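You operate a simulated robot arm through the tools that you are given. There is no shell and no other tool.

The job below is to be done with a simulated robot arm. You get a single attempt, and the scene is never put back.

JOB
Zero the counter, run a batch of 1, then halt.
Fine: batch dial on 1, start and feed at the white ledge; the other boards stay on the feed belts.

It is judged by the outcome, as a careful person would: the job done as asked, and still so three seconds after it is handed in. It fails if anything else is knocked over, pushed out of place, dropped, spilled or broken.

ROBOT AND FRAMES
A 7-joint arm with a two-finger parallel gripper, fixed in place. Base frame: the origin is at the foot of the arm, x ahead of it, y to its left, z up. Readings come in mm, degrees, newtons and seconds.
Its first joint turns from -166.0 to 166.0 degrees. Payload 4.4 kg.
The tool frame sits at the grasp point between the pads (the TCP): z along the fingers, y along the line on which they close. The tips reach 23 mm beyond it. Largest opening 94 mm; finger width 38, thickness 10; the body of the gripper, 54 by 96 mm, starts 39 mm behind the TCP.
Orientation is that of the tool frame in the base frame, as a unit quaternion [x, y, z, w]. With the fingers straight down and closing along the base's y, the tool's x points along the base's -x, its y along +y and its z along -z.

CONTROLS
- The arm moves only by the tool jog_arm. Its argument "deltas" is a list of rows, each a list of 6 numbers: the shift along the tool's x, y, z in units of 100 mm (1.0 is 100 mm), then the turn, a rotation vector about the tool's x, y, z in units of 60 degrees (1.0 is 60 degrees). In form: [[x, y, z, ax, ay, az], ...]. A call has 1 to 20 rows; each row is the pose to reach, as a shift and turn from the pose commanded when the call began, along the tool's axes at that moment. "grip" is the finger opening in mm, from 0 to 94, set as the call begins (left out, the last holds). A call with a number of a shift or a turn outside -1 to 1 is refused whole. A row lasts 0.2 s, in which the tool goes at most 50 mm and 8.6 degrees; a call with a longer step from one row to the next is refused whole, and so is a gripper value outside its range. A pose out of reach is approached as far as the arm can. The call stops where the force on the tool passes 40 N (or 10 N more than at its start, if that is more) or the arm is blocked; 0.2 s more then pass. The fingers move at their own pace (about 72 mm/s each) and stop on an object; they squeeze with about 29 N. The grip force told is the motor's: it shows also when the fingers shut on nothing. Time passes only in rows, and 0.2 s behind the last, so rows that repeat a pose let the fingers close. The reply holds the time, the measured pose of the TCP, the force on the tool along the base axes, the opening and the grip force, in the units named above and with some noise, with the torque about the TCP (base axes, N m) and any sound that the robot's microphone picked up.
- Cameras (640 x 400 px; columns grow to the right, rows downward): "scene" is fixed at [51.9, -648.9, 1438.3]; the picture's right is [0.72, -0.69, 0.00], its down [-0.17, -0.18, -0.97] and it looks along [0.67, 0.70, -0.24] (base axes); focal length 366 px, centre (320, 200). "wrist" rides on the gripper at [86, 16, -74] in the tool frame; the picture's right is [-0.18, 0.98, 0.00], its down [-0.58, -0.11, -0.81] and it looks along [-0.79, -0.15, 0.59] (tool axes); focal length 243 px, centre (320, 200).
- capture(camera): a new picture of that camera. No time passes.
- measure_at(camera, pixels): for up to 12 pixels [column, row] of the newest picture of that camera ("zoom" is the newest enlarged one), the place [x, y, z] in the base frame of the surface seen there, good to about 2 mm. No time passes.
- zoom(camera, box): a new picture of the part [left, top, right, bottom] of that camera's present view, enlarged. No time passes.
- finish_job(): hands the job in; it is judged then, once.

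Unless the task says otherwise, let go and move clear before handing in.

The tools are called after "Emit:" as a command line: name --pt "numbers of a row" for each row, then --argument value for the rest, lists and objects as JSON in quotes. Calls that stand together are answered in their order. jog_arm: Moves the arm, as the interface text tells. Its arguments: {"type":"object","properties":{"deltas":{"type":"array","items":{"type":"array","items":{"type":"number"}}},"grip":{"type":"number"}},"required":["deltas"]} The other tools are called the same way: capture (camera) takes a picture; measure_at (camera, pixels) gives the place of the surface under pixels of a picture; zoom (camera, box) takes an enlarged picture of a part of a camera's view; finish_job () hands the job in.

At the start:

```text
t: 0.0
tcp_pos: [546.9, 475.0, 1161.8]
ee_rot: [0.0, 1.0, 0.0, 0.0]
ft_force: [1.0, -0.4, -0.4]
moment: [-0.04, -0.01, -0.01]
width: 94.3
grasp_force: 0.0
```

scene: 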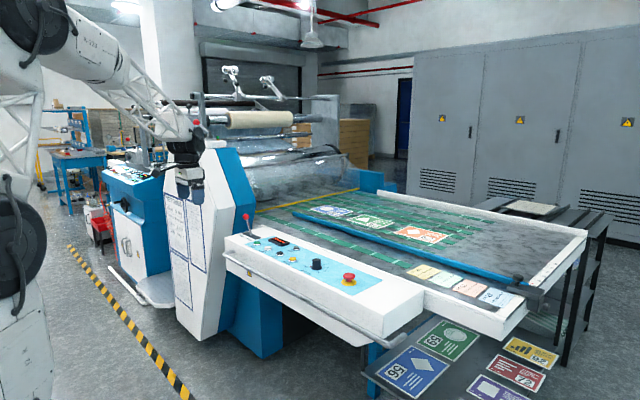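
wrist: 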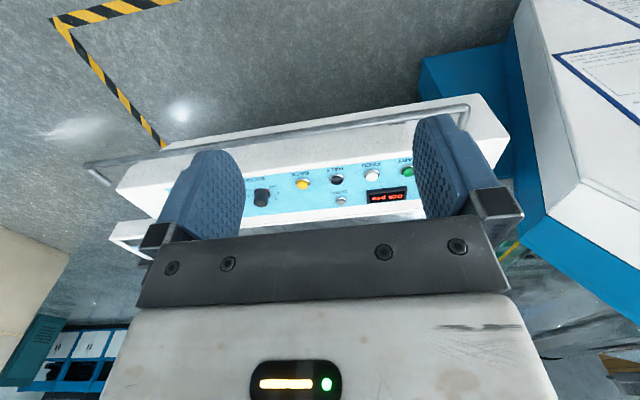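

The scene picture shows a control panel around pixels (240-420, 225-300) with a display, buttons, a dial and a red stop. I'll zoom in on it before I move anything.

Emit:
zoom --camera "scene" --box '[220, 200, 400, 312]'

Emit:
zoom --camera "wrist" --box '[220, 130, 440, 260]'

Emit:
zoom --camera "scene" --box '[280, 180, 600, 380]'

```text
3.56 times, centred on (310, 256) of scene
```

zoom: 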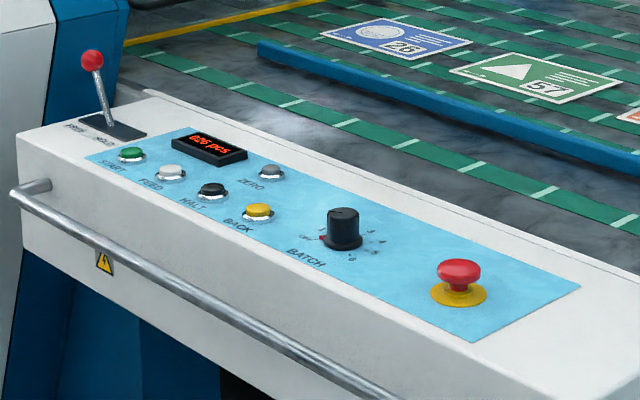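

```text
2.91 times, centred on (330, 195) of wrist
```

zoom: 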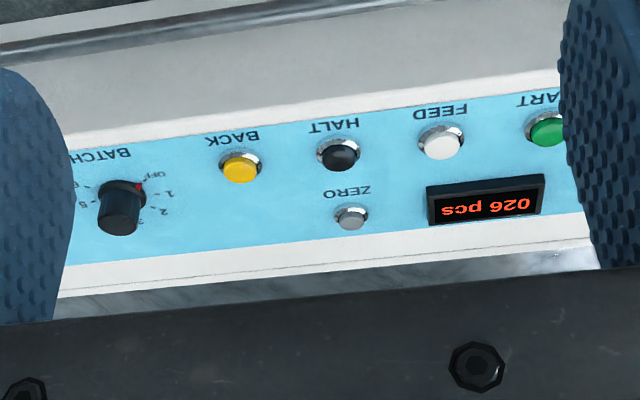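

```text
2.00 times, centred on (440, 280) of scene
```

zoom: 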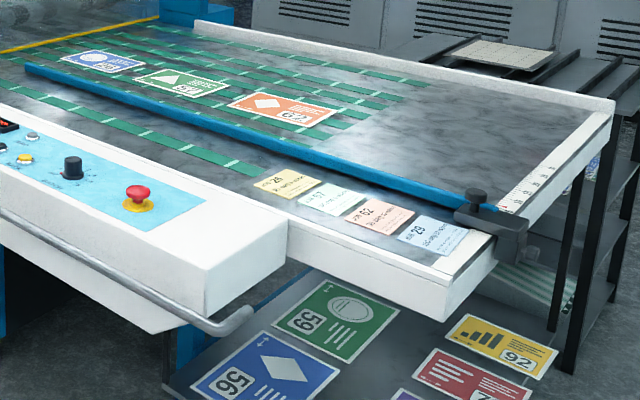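

The panel has START, FEED, HALT, BACK, ZERO, a BATCH dial now on OFF, a speed lever and an emergency stop, and the counter reads 026. There are cards on the table edge, so I'll read those and the boards up close.

Emit:
zoom --camera "scene" --box '[395, 255, 535, 342]'

Emit:
zoom --camera "scene" --box '[290, 195, 460, 300]'

Emit:
zoom --camera "scene" --box '[225, 200, 305, 250]'

Emit:
zoom --camera "scene" --box '[100, 140, 240, 230]'

Emit:
zoom --camera "scene" --box '[360, 310, 580, 400]'

Emit:
zoom --camera "scene" --box '[180, 90, 400, 220]'

Emit:
measure_at --camera "scene" --pixels '[[257, 243], [268, 248], [280, 252], [292, 258], [296, 247], [316, 263], [349, 275], [278, 241], [245, 215], [330, 270], [350, 285], [260, 255]]'

```text
4.57 times, centred on (465, 298) of scene
```

zoom: 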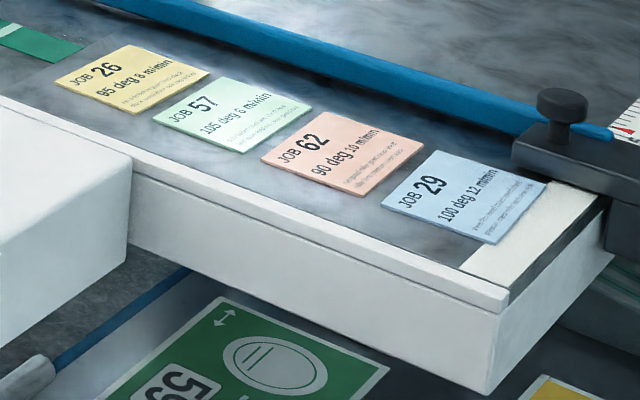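

```text
3.76 times, centred on (375, 248) of scene
```

zoom: 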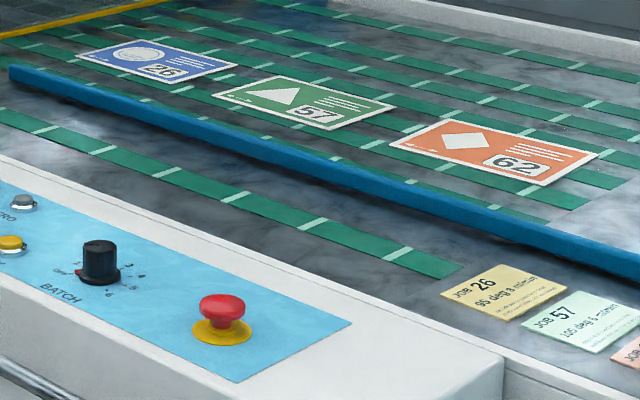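

```text
8.00 times, centred on (265, 225) of scene
```

zoom: 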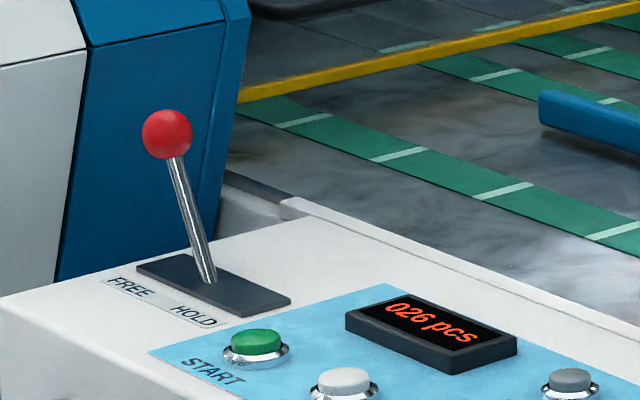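

```text
4.44 times, centred on (170, 185) of scene
```

zoom: 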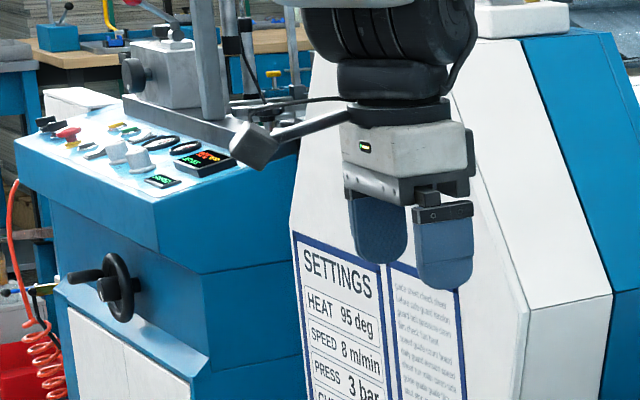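

```text
2.91 times, centred on (470, 355) of scene
```

zoom: 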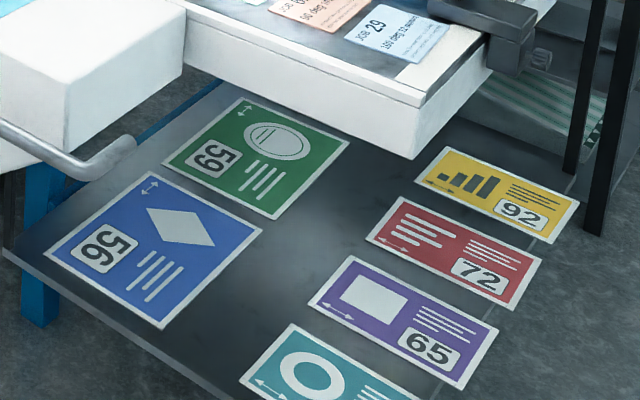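

```text
2.91 times, centred on (290, 155) of scene
```

zoom: 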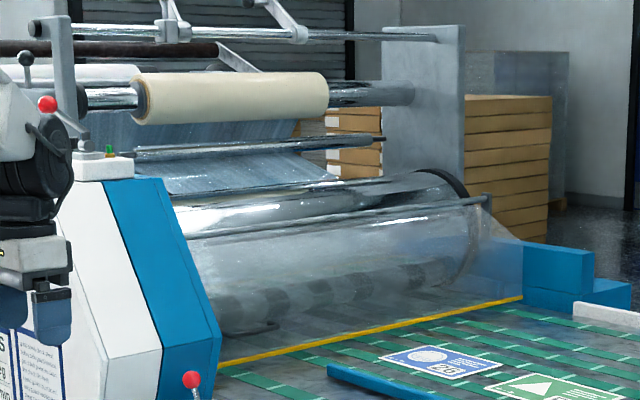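

```text
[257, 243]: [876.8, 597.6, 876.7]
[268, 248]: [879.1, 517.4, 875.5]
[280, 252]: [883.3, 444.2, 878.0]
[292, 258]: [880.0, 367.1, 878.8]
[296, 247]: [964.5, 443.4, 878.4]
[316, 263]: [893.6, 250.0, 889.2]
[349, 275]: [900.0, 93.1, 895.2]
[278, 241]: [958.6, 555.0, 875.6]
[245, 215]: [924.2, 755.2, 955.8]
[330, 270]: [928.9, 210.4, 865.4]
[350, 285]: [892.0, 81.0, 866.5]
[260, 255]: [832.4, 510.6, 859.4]
```

The lever beside START is marked FREE / HOLD, and the SETTINGS sheet reads 95 deg, 8 m/min, which matches JOB 26. I'll read the whole sheet and the left cabinet's panel.

Emit:
zoom --camera "scene" --box '[155, 185, 220, 275]'

Emit:
zoom --camera "scene" --box '[100, 155, 170, 200]'

Emit:
zoom --camera "scene" --box '[480, 250, 600, 325]'

Emit:
zoom --camera "scene" --box '[160, 140, 220, 180]'

Emit:
zoom --camera "wrist" --box '[380, 0, 640, 160]'

Emit:
zoom --camera "scene" --box '[285, 240, 345, 280]'

```text
4.44 times, centred on (188, 230) of scene
```

zoom: 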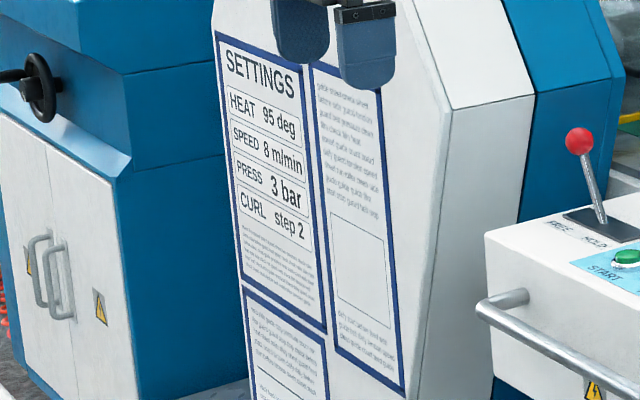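

```text
8.89 times, centred on (135, 178) of scene
```

zoom: 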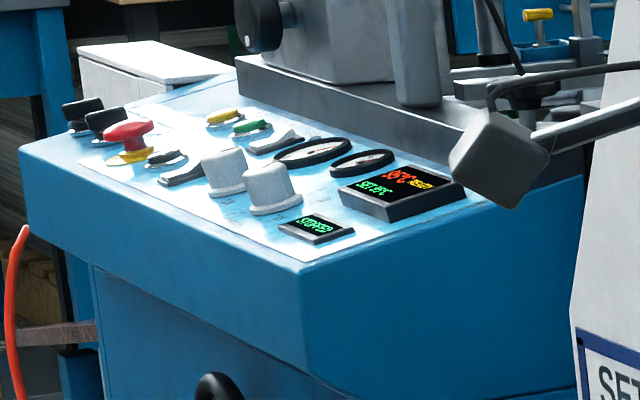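

```text
5.33 times, centred on (540, 288) of scene
```

zoom: 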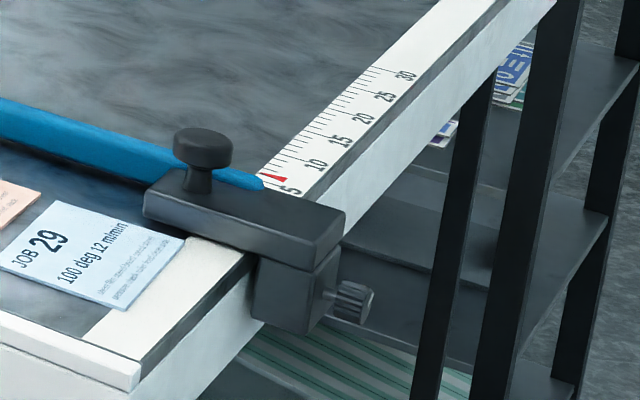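

```text
10.00 times, centred on (190, 160) of scene
```

zoom: 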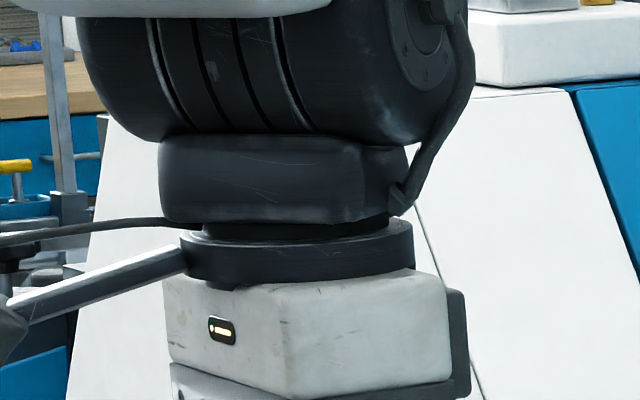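

```text
2.46 times, centred on (510, 80) of wrist
```

zoom: 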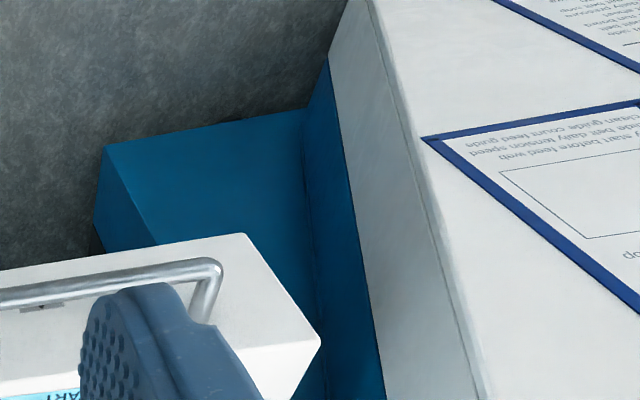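

```text
10.00 times, centred on (315, 260) of scene
```

zoom: 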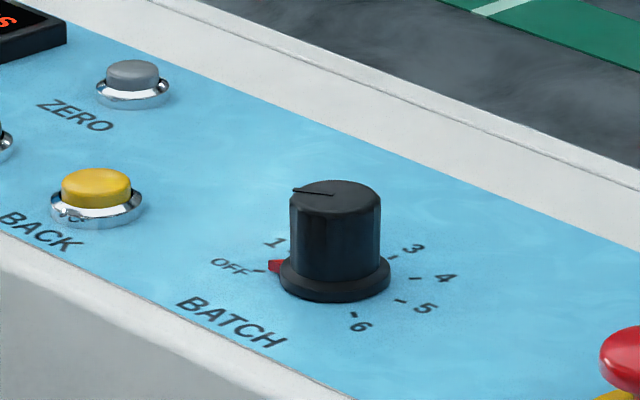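

The main panel shows 95°C READY and STOPPED, with the settings matching job 26, so only the ledge controls are needed. I'll take accurate positions of the dial, its marks and the buttons.

Emit:
zoom --camera "wrist" --box '[235, 170, 299, 210]'

Emit:
zoom --camera "scene" --box '[299, 250, 331, 270]'

```text
10.00 times, centred on (267, 190) of wrist
```

zoom: 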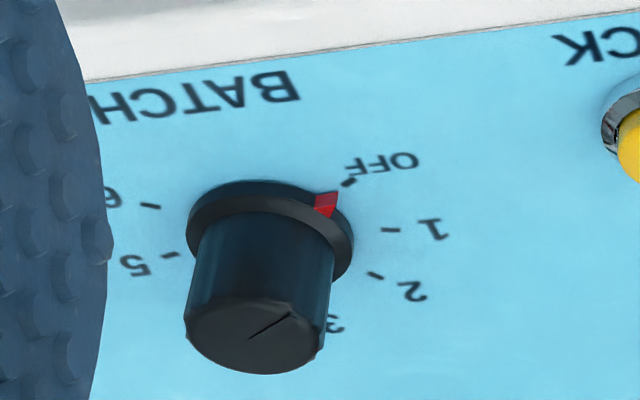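

```text
16.00 times, centred on (315, 260) of scene
```

zoom: 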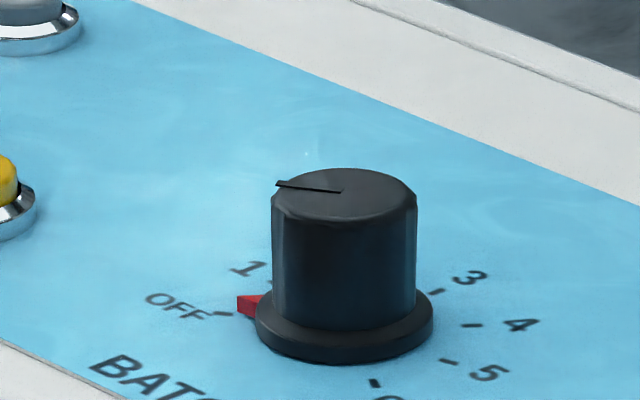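

Emit:
measure_at --camera "zoom" --pixels '[[228, 314], [243, 308], [271, 283], [437, 292], [472, 325], [449, 361], [375, 383], [342, 188], [342, 172], [280, 183], [345, 210], [412, 190]]'

Emit:
zoom --camera "wrist" --box '[235, 170, 299, 210]'

```text
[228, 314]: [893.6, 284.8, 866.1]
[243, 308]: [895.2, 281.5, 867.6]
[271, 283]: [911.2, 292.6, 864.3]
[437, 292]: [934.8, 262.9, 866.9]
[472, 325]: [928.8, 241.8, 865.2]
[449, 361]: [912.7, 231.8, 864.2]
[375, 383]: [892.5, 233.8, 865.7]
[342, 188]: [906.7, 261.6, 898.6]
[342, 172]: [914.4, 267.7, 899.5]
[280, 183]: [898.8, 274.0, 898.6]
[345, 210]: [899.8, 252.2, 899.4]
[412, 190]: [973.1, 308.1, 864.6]
```

```text
10.00 times, centred on (267, 190) of wrist
```

zoom: 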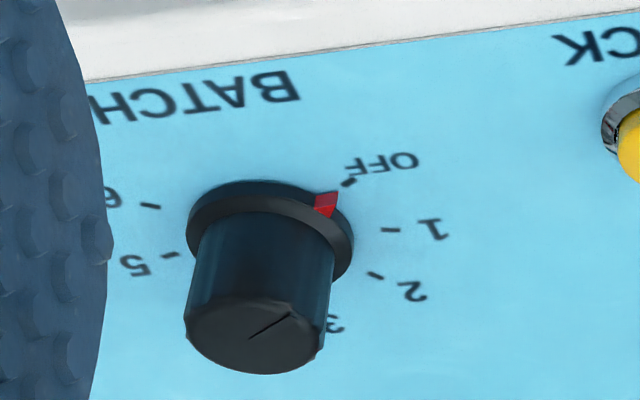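

Emit:
measure_at --camera "zoom" --pixels '[[348, 183], [390, 230], [375, 275], [150, 206], [170, 254], [328, 204], [250, 338], [288, 314], [190, 330], [320, 340], [255, 370], [255, 310]]'

```text
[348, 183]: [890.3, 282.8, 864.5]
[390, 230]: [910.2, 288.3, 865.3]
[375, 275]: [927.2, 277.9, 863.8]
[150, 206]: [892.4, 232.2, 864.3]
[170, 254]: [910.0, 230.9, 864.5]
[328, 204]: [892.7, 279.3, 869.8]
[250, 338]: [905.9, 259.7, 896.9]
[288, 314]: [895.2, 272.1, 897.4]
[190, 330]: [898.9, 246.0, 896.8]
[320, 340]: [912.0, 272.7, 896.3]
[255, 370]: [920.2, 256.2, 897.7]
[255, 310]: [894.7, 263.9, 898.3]
```

The dial centre is about (906.5, 260.5) with its top at z≈898. The marks sit 40° apart, with OFF at about 122° and 1 at about 82°. Next I'll measure the buttons precisely.

Emit:
zoom --camera "scene" --box '[244, 230, 308, 270]'

Emit:
measure_at --camera "zoom" --pixels '[[130, 122], [133, 145], [241, 172], [242, 195], [360, 225], [360, 245], [486, 280], [486, 302], [525, 170], [525, 190], [290, 110], [400, 145]]'

Emit:
measure_at --camera "scene" --pixels '[[246, 215], [251, 234], [244, 233], [259, 238], [349, 276], [345, 272], [353, 272], [230, 255], [300, 305], [350, 320], [225, 240], [348, 283]]'

```text
10.00 times, centred on (276, 250) of scene
```

zoom: 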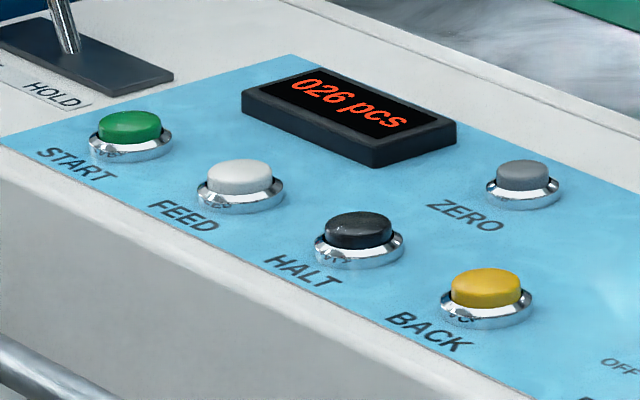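

```text
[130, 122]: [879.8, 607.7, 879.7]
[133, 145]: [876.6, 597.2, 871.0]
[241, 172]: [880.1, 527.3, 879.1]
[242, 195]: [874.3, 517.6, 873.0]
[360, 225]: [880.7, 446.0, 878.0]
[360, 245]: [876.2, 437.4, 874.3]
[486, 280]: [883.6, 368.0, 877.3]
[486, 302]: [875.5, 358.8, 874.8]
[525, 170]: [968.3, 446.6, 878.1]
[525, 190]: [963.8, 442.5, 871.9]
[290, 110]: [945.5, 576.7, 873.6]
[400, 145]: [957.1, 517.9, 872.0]
```

```text
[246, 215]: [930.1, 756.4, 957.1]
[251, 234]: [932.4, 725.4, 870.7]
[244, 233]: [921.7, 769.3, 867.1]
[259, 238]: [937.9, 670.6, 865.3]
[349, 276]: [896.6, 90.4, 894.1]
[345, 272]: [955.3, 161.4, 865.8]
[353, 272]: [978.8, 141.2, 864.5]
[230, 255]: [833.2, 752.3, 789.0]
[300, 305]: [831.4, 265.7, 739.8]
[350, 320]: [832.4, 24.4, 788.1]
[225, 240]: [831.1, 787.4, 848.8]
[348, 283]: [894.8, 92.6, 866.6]
```

The buttons measure START (880,607), FEED (880,527), HALT (880,447) and ZERO (968,447), with tops at z≈879. I'll close the fingers and start moving towards ZERO, staying high.

Emit:
jog_arm --pt "-0.25 0 0.1 0 0 0" --pt "-0.5 0 0.2 0 0 0" --pt "-0.75 0 0.35 0 0 0" --pt "-1 0 0.5 0 0 0" --pt "-1 0 0.5 0 0 0" --grip 0

Emit:
jog_arm --pt "-0.25 0 0.1 0 0 0" --pt "-0.5 0 0.2 0 0 0" --pt "-0.75 0 0.35 0 0 0" --pt "-1 0 0.5 0 0 0" --pt "-1 0 0.5 0 0 0"

Emit:
jog_arm --pt "-0.25 -0.07 0.1 0 0 0" --pt "-0.5 -0.14 0.2 0 0 0" --pt "-0.75 -0.21 0.35 0 0 0" --pt "-1 -0.28 0.5 0 0 0" --pt "-1 -0.28 0.5 0 0 0"

```text
t: 1.2
tcp_pos: [649.0, 474.3, 1113.9]
ee_rot: [0.0, 1.0, 0.0, 0.0]
ft_force: [0.0, 0.8, -0.9]
moment: [0.03, 0.0, 0.01]
width: 0.1
grasp_force: 29.1
```

```text
t: 2.4
tcp_pos: [749.1, 473.3, 1060.8]
ee_rot: [-0.001, 1.0, 0.0, 0.0]
ft_force: [0.5, -0.5, 0.2]
moment: [0.0, -0.03, -0.01]
width: 0.0
grasp_force: 28.7
```

```text
t: 3.6
tcp_pos: [846.2, 445.0, 1013.2]
ee_rot: [0.0, 1.0, -0.001, 0.001]
ft_force: [0.2, -0.2, 0.4]
moment: [0.01, -0.01, -0.02]
width: 0.1
grasp_force: 28.7
```

The arm reached (846, 445, 1013) with no contact. I'll tilt the fingers outward by 24° while moving further out, to get enough reach for ZERO.

Emit:
jog_arm --pt "-0.2 0 0.05 0 -0.1 0" --pt "-0.45 0 0.1 0 -0.2 0" --pt "-0.7 0.02 0.2 0 -0.3 0" --pt "-0.95 0.02 0.3 0 -0.4 0" --pt "-0.95 0.02 0.3 0 -0.4 0"

Emit:
capture --camera "wrist"

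Emit:
capture --camera "scene"

```text
t: 4.8
tcp_pos: [940.4, 447.7, 982.4]
ee_rot: [0.0, 0.978, 0.0, 0.209]
ft_force: [-0.2, -0.4, 0.1]
moment: [0.01, -0.03, 0.0]
width: 0.2
grasp_force: 28.9
```

```text
taken
```

wrist: 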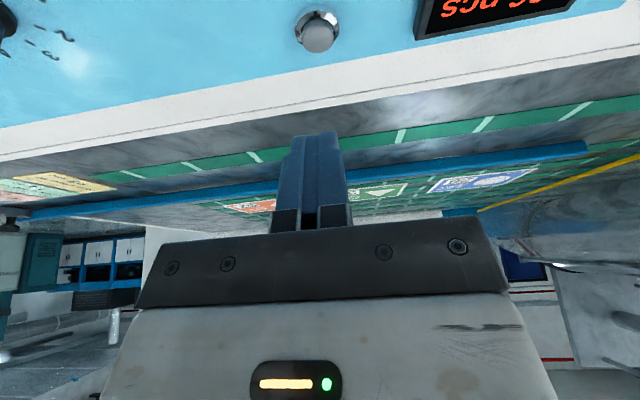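

```text
taken
```

scene: 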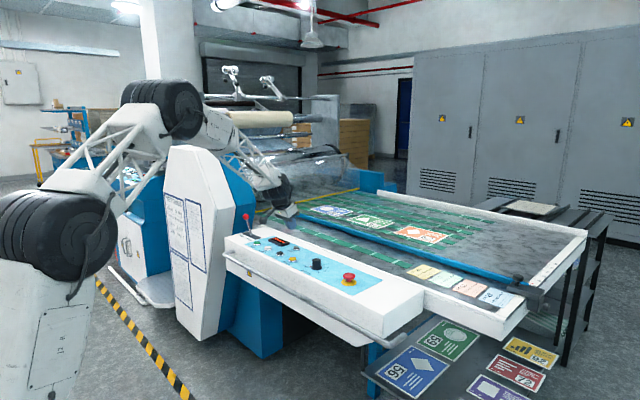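

Pose (940, 448, 982) tilted 24°, and ZERO is visible in the wrist picture at (318, 35). I'll move to about 23 mm above the ZERO cap and then check.

Emit:
jog_arm --pt "-0.02 0 0.3 0 0 0" --pt "-0.045 -0.007 0.65 0 0 0" --pt "-0.045 -0.007 0.65 0 0 0"

Emit:
zoom --camera "scene" --box '[260, 200, 340, 250]'

Emit:
capture --camera "wrist"

```text
t: 5.6
tcp_pos: [972.4, 445.9, 925.1]
ee_rot: [0.001, 0.978, -0.001, 0.208]
ft_force: [-0.3, -0.2, -0.7]
moment: [0.05, 0.03, 0.02]
width: 0.0
grasp_force: 29.4
```

```text
8.00 times, centred on (300, 225) of scene
```

zoom: 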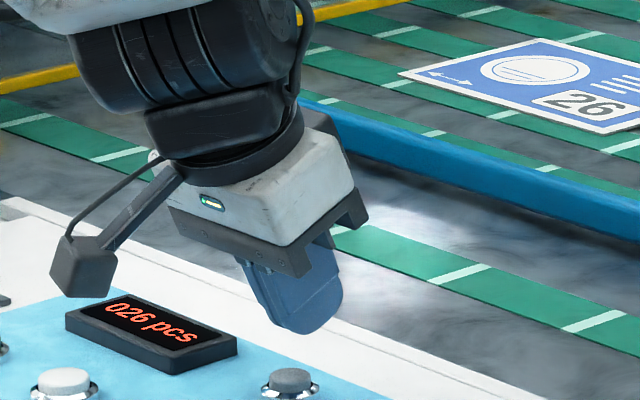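

```text
taken
```

wrist: 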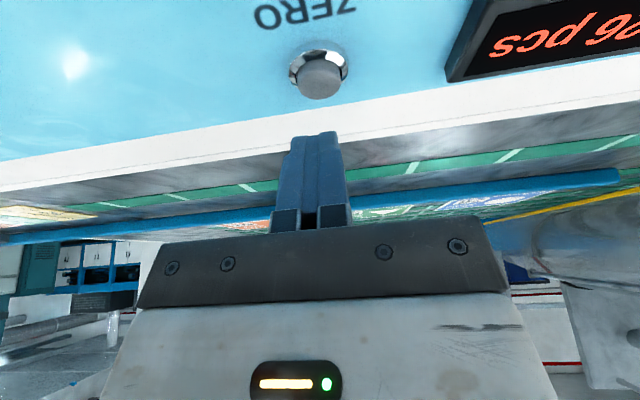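

The fingertips are just above ZERO, seen at (318, 72) in the wrist picture. I'll come straight down in small steps.

Emit:
jog_arm --pt "0.043 0.005 0.083 0 0 0" --pt "0.067 0.01 0.138 0 0 0" --pt "0.075 0.01 0.156 0 0 0" --pt "0.083 0.01 0.175 0 0 0" --pt "0.091 0.01 0.193 0 0 0"

Emit:
zoom --camera "scene" --box '[260, 210, 324, 250]'

```text
t: 6.8
tcp_pos: [971.6, 446.9, 904.0]
ee_rot: [0.0, 0.978, 0.0, 0.207]
ft_force: [-1.0, 0.0, 1.0]
moment: [-0.01, 0.02, -0.01]
width: 0.1
grasp_force: 28.9
```

```text
10.00 times, centred on (292, 230) of scene
```

zoom: 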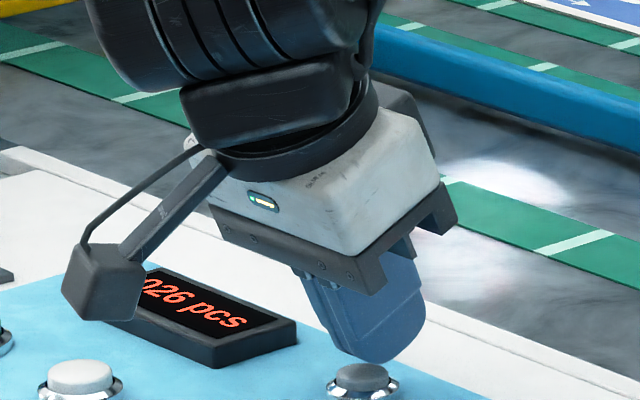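

No real force yet at z 904, with the tip just above the cap at (365,375) in the zoom. I'll check the alignment from the wrist before pressing.

Emit:
zoom --camera "wrist" --box '[240, 40, 400, 140]'

Emit:
measure_at --camera "zoom" --pixels '[[320, 230], [320, 250], [320, 300], [280, 380], [320, 390], [360, 380], [320, 200], [320, 265]]'

```text
4.00 times, centred on (320, 90) of wrist
```

zoom: 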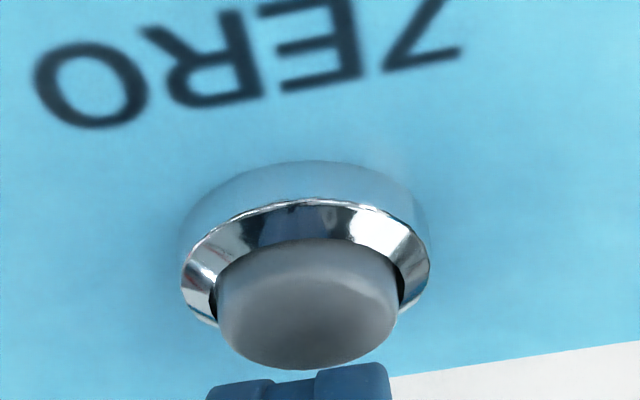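

```text
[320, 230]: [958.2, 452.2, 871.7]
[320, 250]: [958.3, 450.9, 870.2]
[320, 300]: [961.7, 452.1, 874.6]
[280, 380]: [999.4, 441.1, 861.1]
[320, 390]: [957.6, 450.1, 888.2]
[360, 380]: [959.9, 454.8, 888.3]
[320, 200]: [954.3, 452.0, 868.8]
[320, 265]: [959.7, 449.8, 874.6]
```

The finger sits over the cap with its near edge at x≈958, z≈888, and the cap centre at about x 967. I'll press down in 1.5 mm steps.

Emit:
jog_arm --pt "0.012 0 0.01 0 0 0" --pt "0.018 0 0.024 0 0 0" --pt "0.024 0 0.037 0 0 0" --pt "0.031 0 0.051 0 0 0" --pt "0.037 0 0.065 0 0 0"

Emit:
zoom --camera "scene" --box '[260, 210, 324, 250]'

```text
t: 8.0
tcp_pos: [971.6, 447.5, 898.4]
ee_rot: [0.001, 0.978, 0.002, 0.211]
ft_force: [-11.2, -5.5, 30.9]
moment: [-0.12, 0.55, 0.06]
width: 0.1
grasp_force: 29.5
heard: click
```

```text
10.00 times, centred on (292, 230) of scene
```

zoom: 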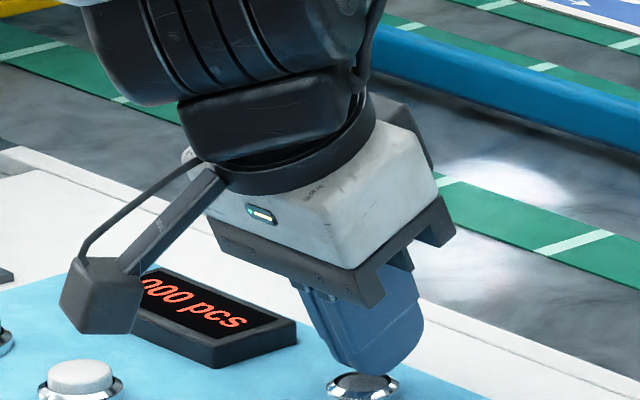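

There was a click and the display now shows 000 pcs. I'll lift off and go to the batch dial, un-tilting the tool on the way.

Emit:
jog_arm --pt "-0.08 0 -0.18 0 0 0" --pt "-0.24 0 -0.55 0 0 0" --pt "-0.24 0 -0.55 0 0 0"

Emit:
jog_arm --pt "0.05 -0.24 -0.08 0 0.1 0" --pt "0.1 -0.48 -0.15 0 0.2 0" --pt "0.15 -0.72 -0.22 0 0.3 0" --pt "0.193 -0.93 -0.305 0 0.4 0" --pt "0.193 -0.93 -0.305 0 0.4 0" --grip 60

```text
t: 8.8
tcp_pos: [970.5, 448.1, 954.4]
ee_rot: [0.001, 0.978, 0.0, 0.208]
ft_force: [-0.2, 0.4, 0.0]
moment: [0.0, 0.01, 0.04]
width: 0.1
grasp_force: 28.8
```

```text
t: 10.0
tcp_pos: [941.0, 356.9, 974.8]
ee_rot: [0.0, 1.0, 0.0, -0.002]
ft_force: [-0.1, 0.1, 0.1]
moment: [0.01, 0.0, -0.02]
width: 59.8
grasp_force: 0.1
```

The tool is vertical at (941, 357, 975) with the fingers open 60 mm. I'll move above the dial centre and take pictures.

Emit:
jog_arm --pt "0.115 -0.32 0.0 0 0 0" --pt "0.23 -0.64 0.05 0 0 0" --pt "0.345 -0.964 0.15 0 0 0" --pt "0.345 -0.964 0.15 0 0 0"

Emit:
capture --camera "wrist"

Emit:
zoom --camera "scene" --box '[275, 225, 371, 285]'

```text
t: 11.0
tcp_pos: [907.6, 259.5, 960.7]
ee_rot: [0.0, 1.0, 0.0, 0.0]
ft_force: [-0.3, -0.1, -0.5]
moment: [-0.01, 0.02, 0.0]
width: 60.2
grasp_force: 0.1
```

```text
taken
```

wrist: 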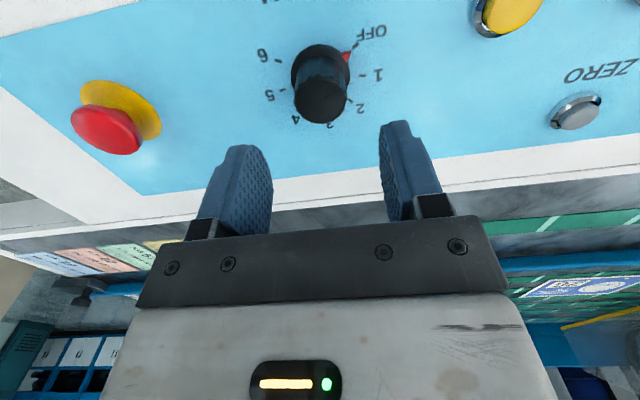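

```text
6.67 times, centred on (323, 255) of scene
```

zoom: 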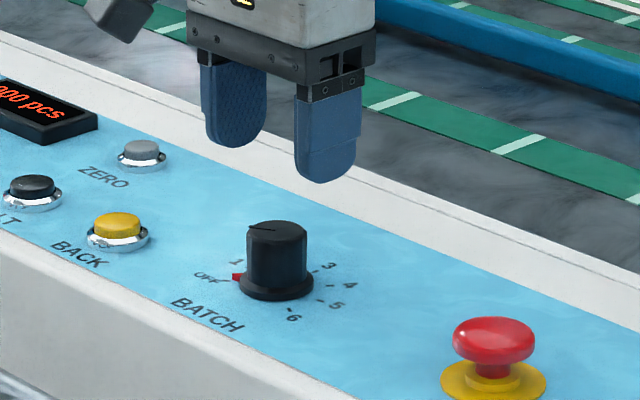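

The fingers are centred over the dial at (907, 260) and open around it. I'll lower to TCP z≈899, so the tips stay about 5 mm above the skirt.

Emit:
jog_arm --pt "0 0.0 0.25 0 0 0" --pt "0.01 0.01 0.45 0 0 0" --pt "0.01 0.01 0.617 0 0 0" --pt "0.01 0.01 0.617 0 0 0"

Emit:
zoom --camera "wrist" --box '[180, 40, 460, 215]'

Emit:
zoom --camera "scene" --box '[275, 225, 371, 285]'

```text
t: 12.0
tcp_pos: [905.9, 260.2, 898.0]
ee_rot: [0.0, 1.0, 0.0, 0.0]
ft_force: [0.2, 0.4, 0.5]
moment: [-0.02, 0.0, 0.01]
width: 60.2
grasp_force: 0.1
```

```text
2.29 times, centred on (320, 128) of wrist
```

zoom: 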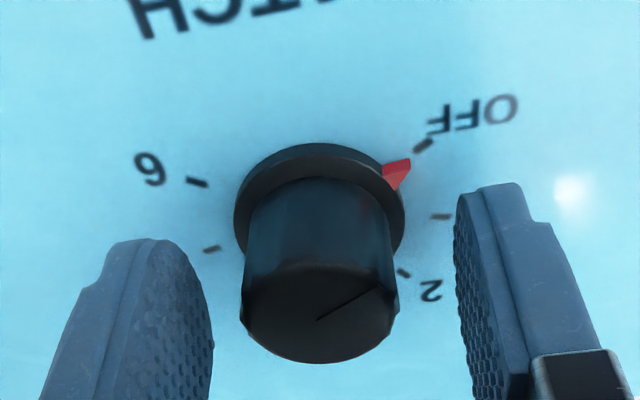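

```text
6.67 times, centred on (323, 255) of scene
```

zoom: 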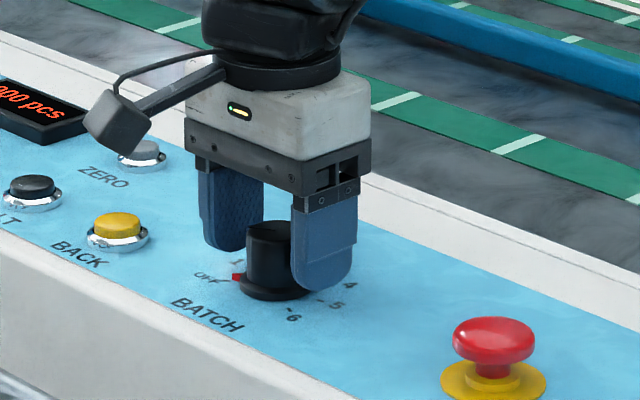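

The dial is between the pads, with the tips above the skirt. I'll close on it and hold still.

Emit:
jog_arm --pt "0 0 0 0 0 0" --pt "0 0 0 0 0 0" --pt "0 0 0 0 0 0" --pt "0 0 0 0 0 0" --grip 10

```text
t: 13.0
tcp_pos: [906.2, 258.2, 898.9]
ee_rot: [0.001, 1.0, 0.001, -0.001]
ft_force: [-0.8, -4.0, -0.9]
moment: [-0.08, 0.0, 0.02]
width: 32.2
grasp_force: 44.8
```

The grip holds at 32 mm with a light 4 N sideways load. I'll turn 40° clockwise seen from above (+tool z), from OFF to 1.

Emit:
jog_arm --pt "0 -0.01 0 0 0 0.11" --pt "0 -0.015 0 0 0 0.23" --pt "0 -0.015 0 0 0 0.35" --pt "0 -0.015 0 0 0 0.47" --pt "0 -0.015 0 0 0 0.58" --pt "0 -0.015 0 0 0 0.667" --pt "0 -0.015 0 0 0 0.667"

Emit:
zoom --camera "wrist" --box '[180, 40, 460, 215]'

Emit:
zoom --camera "scene" --box '[275, 225, 371, 285]'

```text
t: 14.1
tcp_pos: [905.7, 258.9, 897.6]
ee_rot: [0.257, 0.966, 0.0, 0.001]
ft_force: [8.9, 8.1, -6.7]
moment: [0.04, -0.45, 0.0]
width: 32.3
grasp_force: 44.9
stopped in row 5: the force on the tool passed its limit at 42 N (the readings are from after the stop); the commanded pose is now the measured one
```

```text
2.29 times, centred on (320, 128) of wrist
```

zoom: 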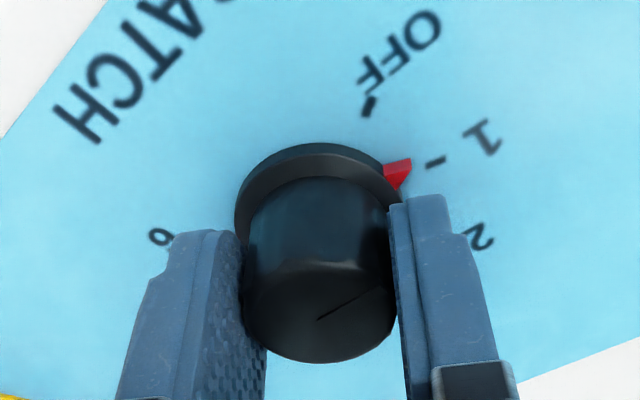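

```text
6.67 times, centred on (323, 255) of scene
```

zoom: 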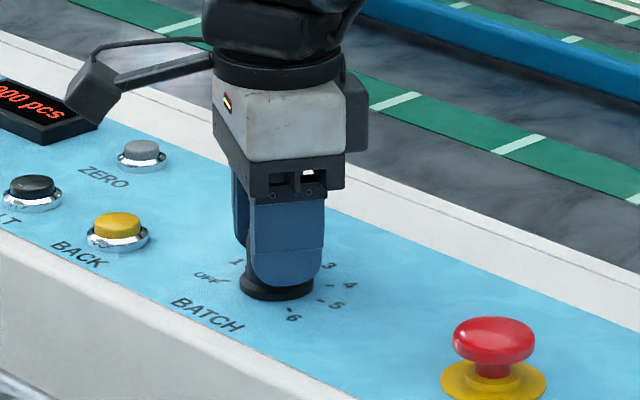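

The dial turned with the fingers by about 30°, then sideways force stopped the call. I'll relieve that a little along tool +y and finish the last 10° slowly.

Emit:
jog_arm --pt "0 0.006 0 0 0 0.03" --pt "0 0.008 0 0 0 0.07" --pt "0 0.01 0 0 0 0.11" --pt "0 0.01 0 0 0 0.14" --pt "0 0.01 0 0 0 0.17"

Emit:
zoom --camera "wrist" --box '[180, 40, 460, 215]'

```text
t: 15.3
tcp_pos: [905.6, 259.7, 898.4]
ee_rot: [0.343, 0.939, 0.0, 0.0]
ft_force: [-6.3, -4.1, 0.4]
moment: [-0.03, 0.31, 0.01]
width: 32.1
grasp_force: 45.3
```

```text
2.29 times, centred on (320, 128) of wrist
```

zoom: 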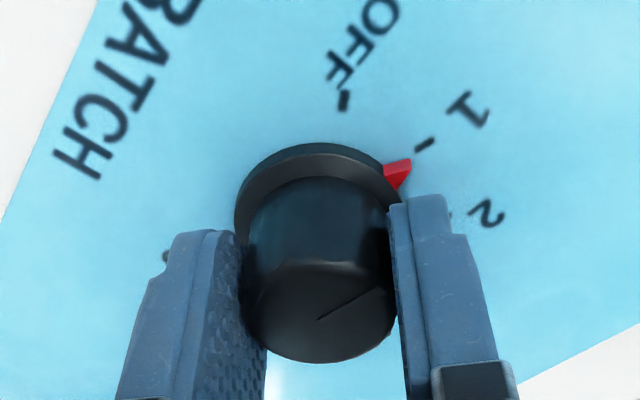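

The red pointer at (398,173) now lines up with the 1 tick at (425,145), just as it did with OFF before. I'll release the dial, rise and check.

Emit:
jog_arm --pt "0 0 0 0 0 0" --pt "0 0 0 0 0 0" --pt "0 0 -0.15 0 0 0" --pt "0 0 -0.5 0 0 0" --pt "0 0 -0.9 0 0 0" --pt "0 0 -0.9 0 0 0" --grip 60

Emit:
zoom --camera "wrist" --box '[240, 0, 400, 100]'

Emit:
zoom --camera "scene" --box '[265, 225, 361, 285]'

```text
t: 16.7
tcp_pos: [903.9, 260.1, 987.5]
ee_rot: [0.344, 0.939, -0.001, 0.0]
ft_force: [0.3, 0.1, -0.7]
moment: [0.02, -0.01, 0.01]
width: 59.9
grasp_force: 0.0
```

```text
4.00 times, centred on (320, 50) of wrist
```

zoom: 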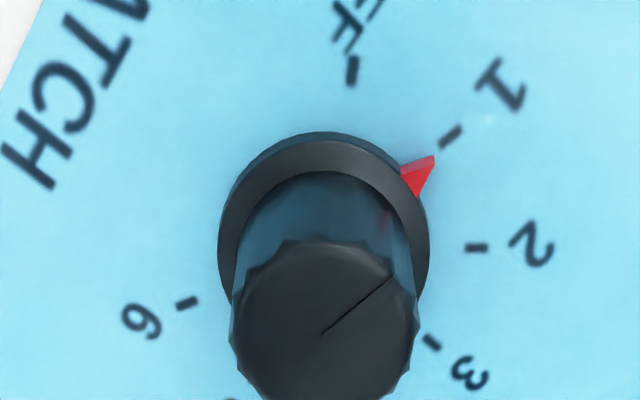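

```text
6.67 times, centred on (313, 255) of scene
```

zoom: 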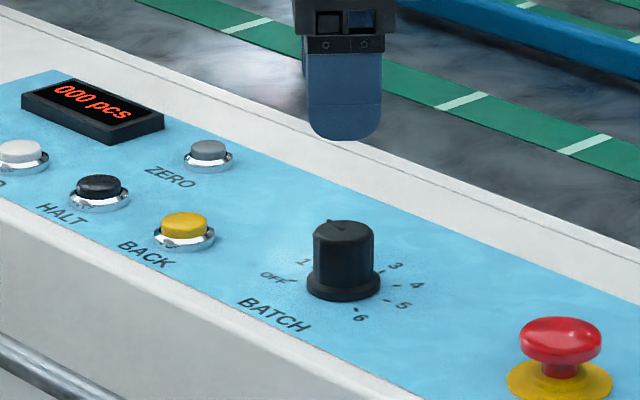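

The dial reads 1 and the counter 000. Next I'll undo the yaw and travel towards START with the fingers closed.

Emit:
jog_arm --pt "0.115 0.11 0 0 0 -0.111" --pt "0.23 0.22 0 0 0 -0.222" --pt "0.345 0.33 0 0 0 -0.333" --pt "0.46 0.44 0 0 0 -0.444" --pt "0.57 0.55 0 0 0 -0.555" --pt "0.688 0.664 0 0 0 -0.667" --pt "0.688 0.664 0 0 0 -0.667" --grip 0

Emit:
jog_arm --pt "0.0 0.33 0.0 0 0 0" --pt "0.0 0.66 0.0 0 0 0" --pt "0 0.99 0 0 0 0" --pt "0 0.99 0 0 0 0"

Emit:
jog_arm --pt "0.0 0.2 0.0 0 -0.1 0" --pt "0.0 0.4 0.0 0 -0.2 0" --pt "0 0.7 0 0 -0.3 0" --pt "0 0.99 0 0 -0.4 0" --pt "0 0.99 0 0 -0.4 0"

Emit:
capture --camera "scene"

Emit:
capture --camera "wrist"

```text
t: 18.3
tcp_pos: [893.8, 356.7, 987.9]
ee_rot: [0.001, 1.0, -0.001, 0.001]
ft_force: [-0.6, 0.5, -0.7]
moment: [0.04, 0.01, -0.02]
width: 0.0
grasp_force: 29.1
```

```text
t: 19.3
tcp_pos: [894.6, 455.1, 987.2]
ee_rot: [0.001, 1.0, 0.0, 0.0]
ft_force: [0.5, 0.2, 0.8]
moment: [0.0, 0.01, -0.01]
width: 0.0
grasp_force: 28.7
```

```text
t: 20.5
tcp_pos: [895.4, 552.5, 989.1]
ee_rot: [0.0, 0.978, 0.0, 0.208]
ft_force: [0.1, 0.2, 0.0]
moment: [0.0, 0.03, 0.01]
width: 0.1
grasp_force: 29.6
```

```text
taken
```

scene: 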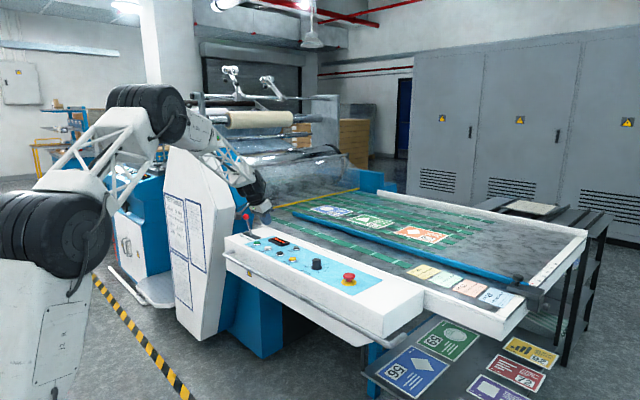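

```text
taken
```

wrist: 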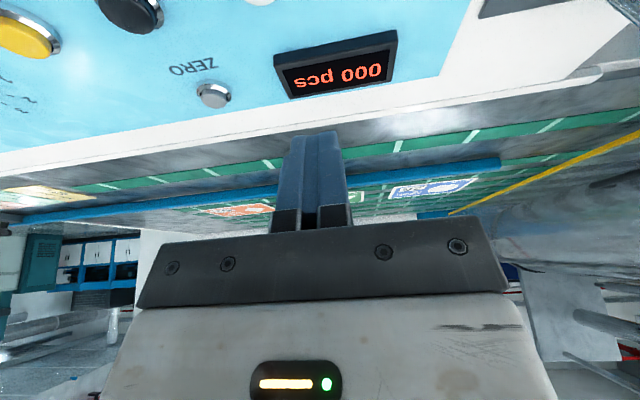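

The arm is at (895, 552, 989). Before going on towards START I'll check the forearm's clearance from the white side panel near (190,160).

Emit:
measure_at --camera "scene" --pixels '[[180, 160], [215, 160], [235, 185], [200, 130], [215, 150], [230, 165], [247, 190], [185, 110], [250, 215], [246, 217], [170, 200], [262, 207]]'

Emit:
zoom --camera "scene" --box '[160, 120, 320, 220]'

```text
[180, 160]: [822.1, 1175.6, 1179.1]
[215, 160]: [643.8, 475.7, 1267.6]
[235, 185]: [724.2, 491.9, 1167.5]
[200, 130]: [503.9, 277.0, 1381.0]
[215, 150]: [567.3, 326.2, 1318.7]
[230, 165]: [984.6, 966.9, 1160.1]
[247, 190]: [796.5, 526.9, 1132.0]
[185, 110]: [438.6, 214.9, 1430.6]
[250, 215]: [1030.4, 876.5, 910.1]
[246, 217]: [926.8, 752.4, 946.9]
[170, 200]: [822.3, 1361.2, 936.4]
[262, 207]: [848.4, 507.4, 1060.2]
```

```text
4.00 times, centred on (240, 170) of scene
```

zoom: 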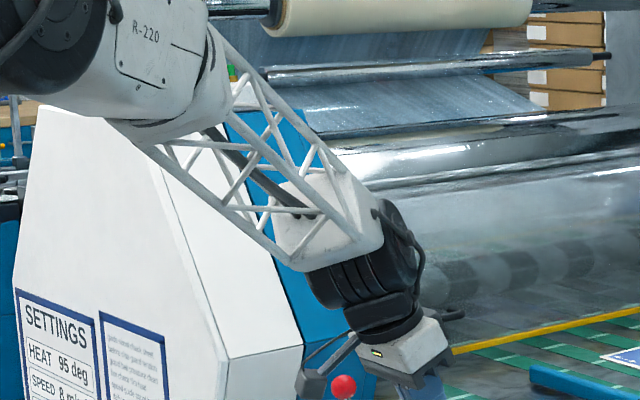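

The panel is well clear (y>870). I'll move to about 20 mm above START at (880, 607).

Emit:
jog_arm --pt "0.1 0.27 0.1 0 0 0" --pt "0.22 0.545 0.25 0 0 0" --pt "0.374 0.545 0.533 0 0 0" --pt "0.374 0.545 0.533 0 0 0"

Emit:
capture --camera "wrist"

Emit:
zoom --camera "scene" --box '[225, 205, 305, 255]'

```text
t: 21.5
tcp_pos: [881.3, 607.4, 924.9]
ee_rot: [0.001, 0.978, -0.001, 0.208]
ft_force: [0.4, 1.0, 0.2]
moment: [0.0, -0.01, -0.01]
width: 0.0
grasp_force: 29.2
```

```text
taken
```

wrist: 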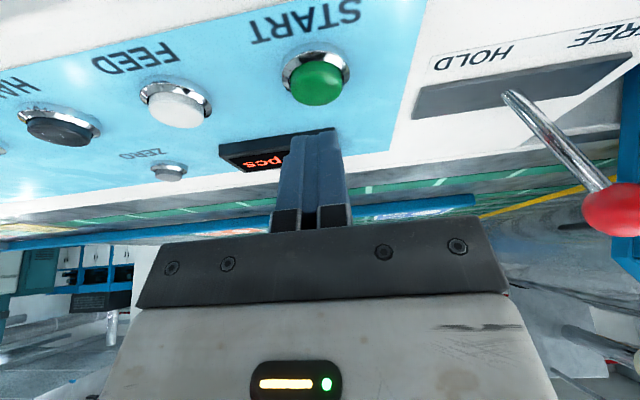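

```text
8.00 times, centred on (265, 230) of scene
```

zoom: 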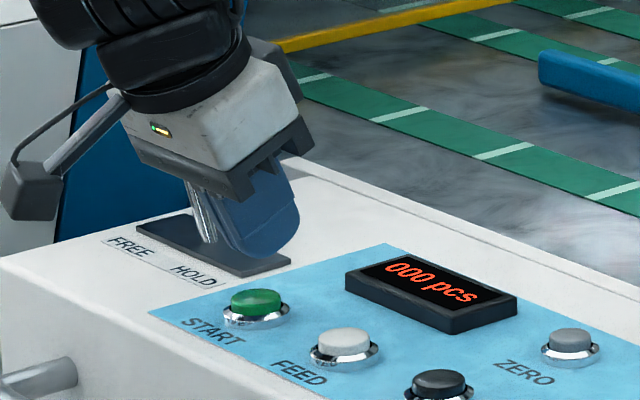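

START at (317,80) in the wrist picture is lined up just as ZERO was. I'll press down.

Emit:
jog_arm --pt "0.04 0 0.09 0 0 0" --pt "0.075 0 0.17 0 0 0" --pt "0.085 0 0.19 0 0 0" --pt "0.093 0 0.21 0 0 0" --pt "0.1 0 0.225 0 0 0" --pt "0.107 0 0.238 0 0 0"

Emit:
zoom --camera "scene" --box '[225, 205, 305, 255]'

Emit:
capture --camera "scene"

```text
t: 22.9
tcp_pos: [883.5, 607.0, 899.8]
ee_rot: [0.002, 0.978, 0.0, 0.208]
ft_force: [-1.1, -2.8, 6.5]
moment: [-0.09, 0.1, 0.02]
width: 0.0
grasp_force: 28.9
heard: click
```

```text
8.00 times, centred on (265, 230) of scene
```

zoom: 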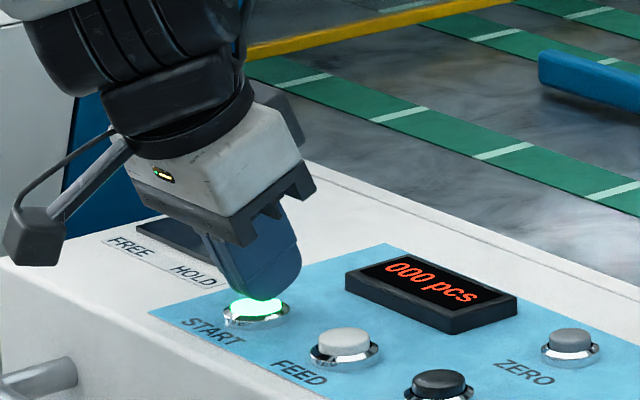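

```text
taken
```

scene: 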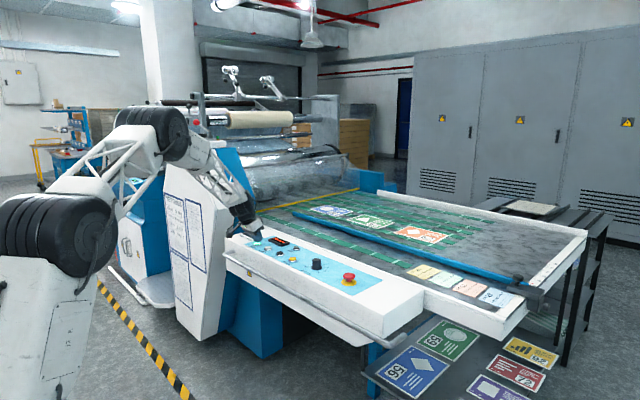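

There was a click and START is lit. I'll lift, shift 80 mm along -y and stop above FEED.

Emit:
jog_arm --pt "-0.05 0 -0.1 0 0 0" --pt "-0.112 0 -0.24 0 0 0" --pt "-0.112 -0.4 -0.24 0 0 0" --pt "-0.112 -0.8 -0.24 0 0 0" --pt "-0.112 -0.8 -0.24 0 0 0"

Emit:
capture --camera "wrist"

Emit:
zoom --camera "scene" --box '[230, 195, 390, 295]'

Emit:
zoom --camera "scene" --box '[100, 140, 220, 215]'

```text
t: 24.1
tcp_pos: [884.9, 526.4, 923.0]
ee_rot: [0.001, 0.978, 0.0, 0.208]
ft_force: [-1.0, -0.6, 0.5]
moment: [0.0, 0.04, -0.01]
width: 0.1
grasp_force: 29.1
```

```text
taken
```

wrist: 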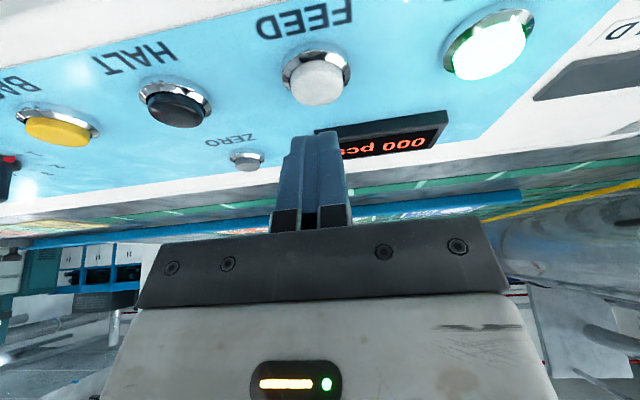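

```text
4.00 times, centred on (310, 245) of scene
```

zoom: 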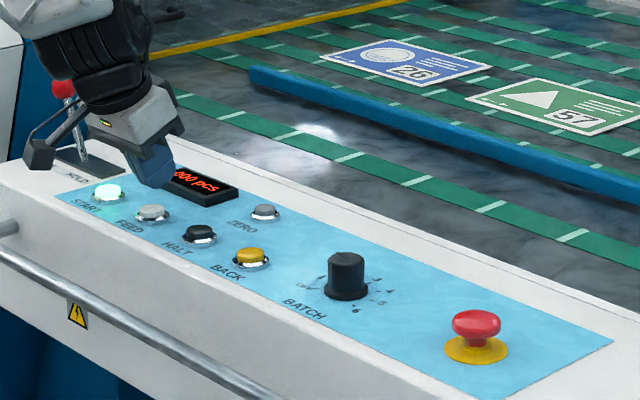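

```text
5.33 times, centred on (160, 178) of scene
```

zoom: 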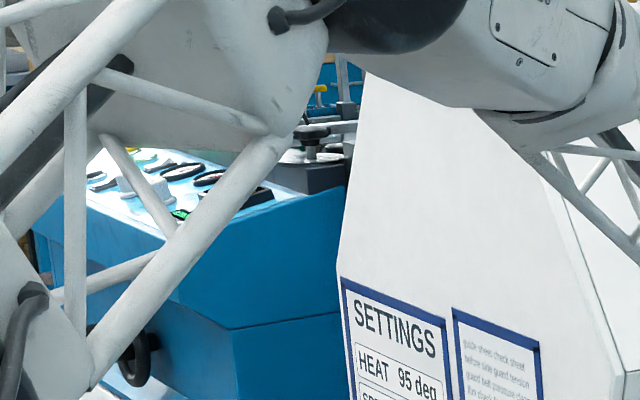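

START stays lit, the counter is 000, the boards haven't moved, and FEED at (317,82) in the wrist picture is lined up. I'll press FEED once.

Emit:
jog_arm --pt "0.05 0 0.08 0 0 0" --pt "0.08 0 0.145 0 0 0" --pt "0.093 0 0.172 0 0 0" --pt "0.1 0 0.19 0 0 0" --pt "0.108 0 0.206 0 0 0" --pt "0.115 0 0.22 0 0 0"

Emit:
zoom --camera "scene" --box '[230, 175, 390, 275]'

```text
t: 25.5
tcp_pos: [883.1, 526.8, 901.0]
ee_rot: [0.001, 0.978, 0.0, 0.208]
ft_force: [-0.7, -0.8, 2.2]
moment: [0.0, 0.03, 0.01]
width: 0.2
grasp_force: 29.2
heard: click
```

```text
4.00 times, centred on (310, 225) of scene
```

zoom: 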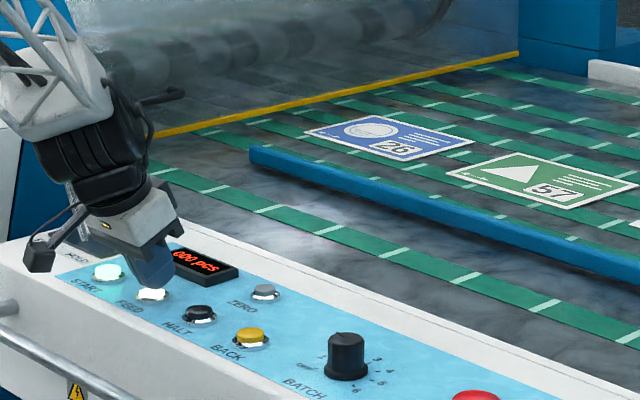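

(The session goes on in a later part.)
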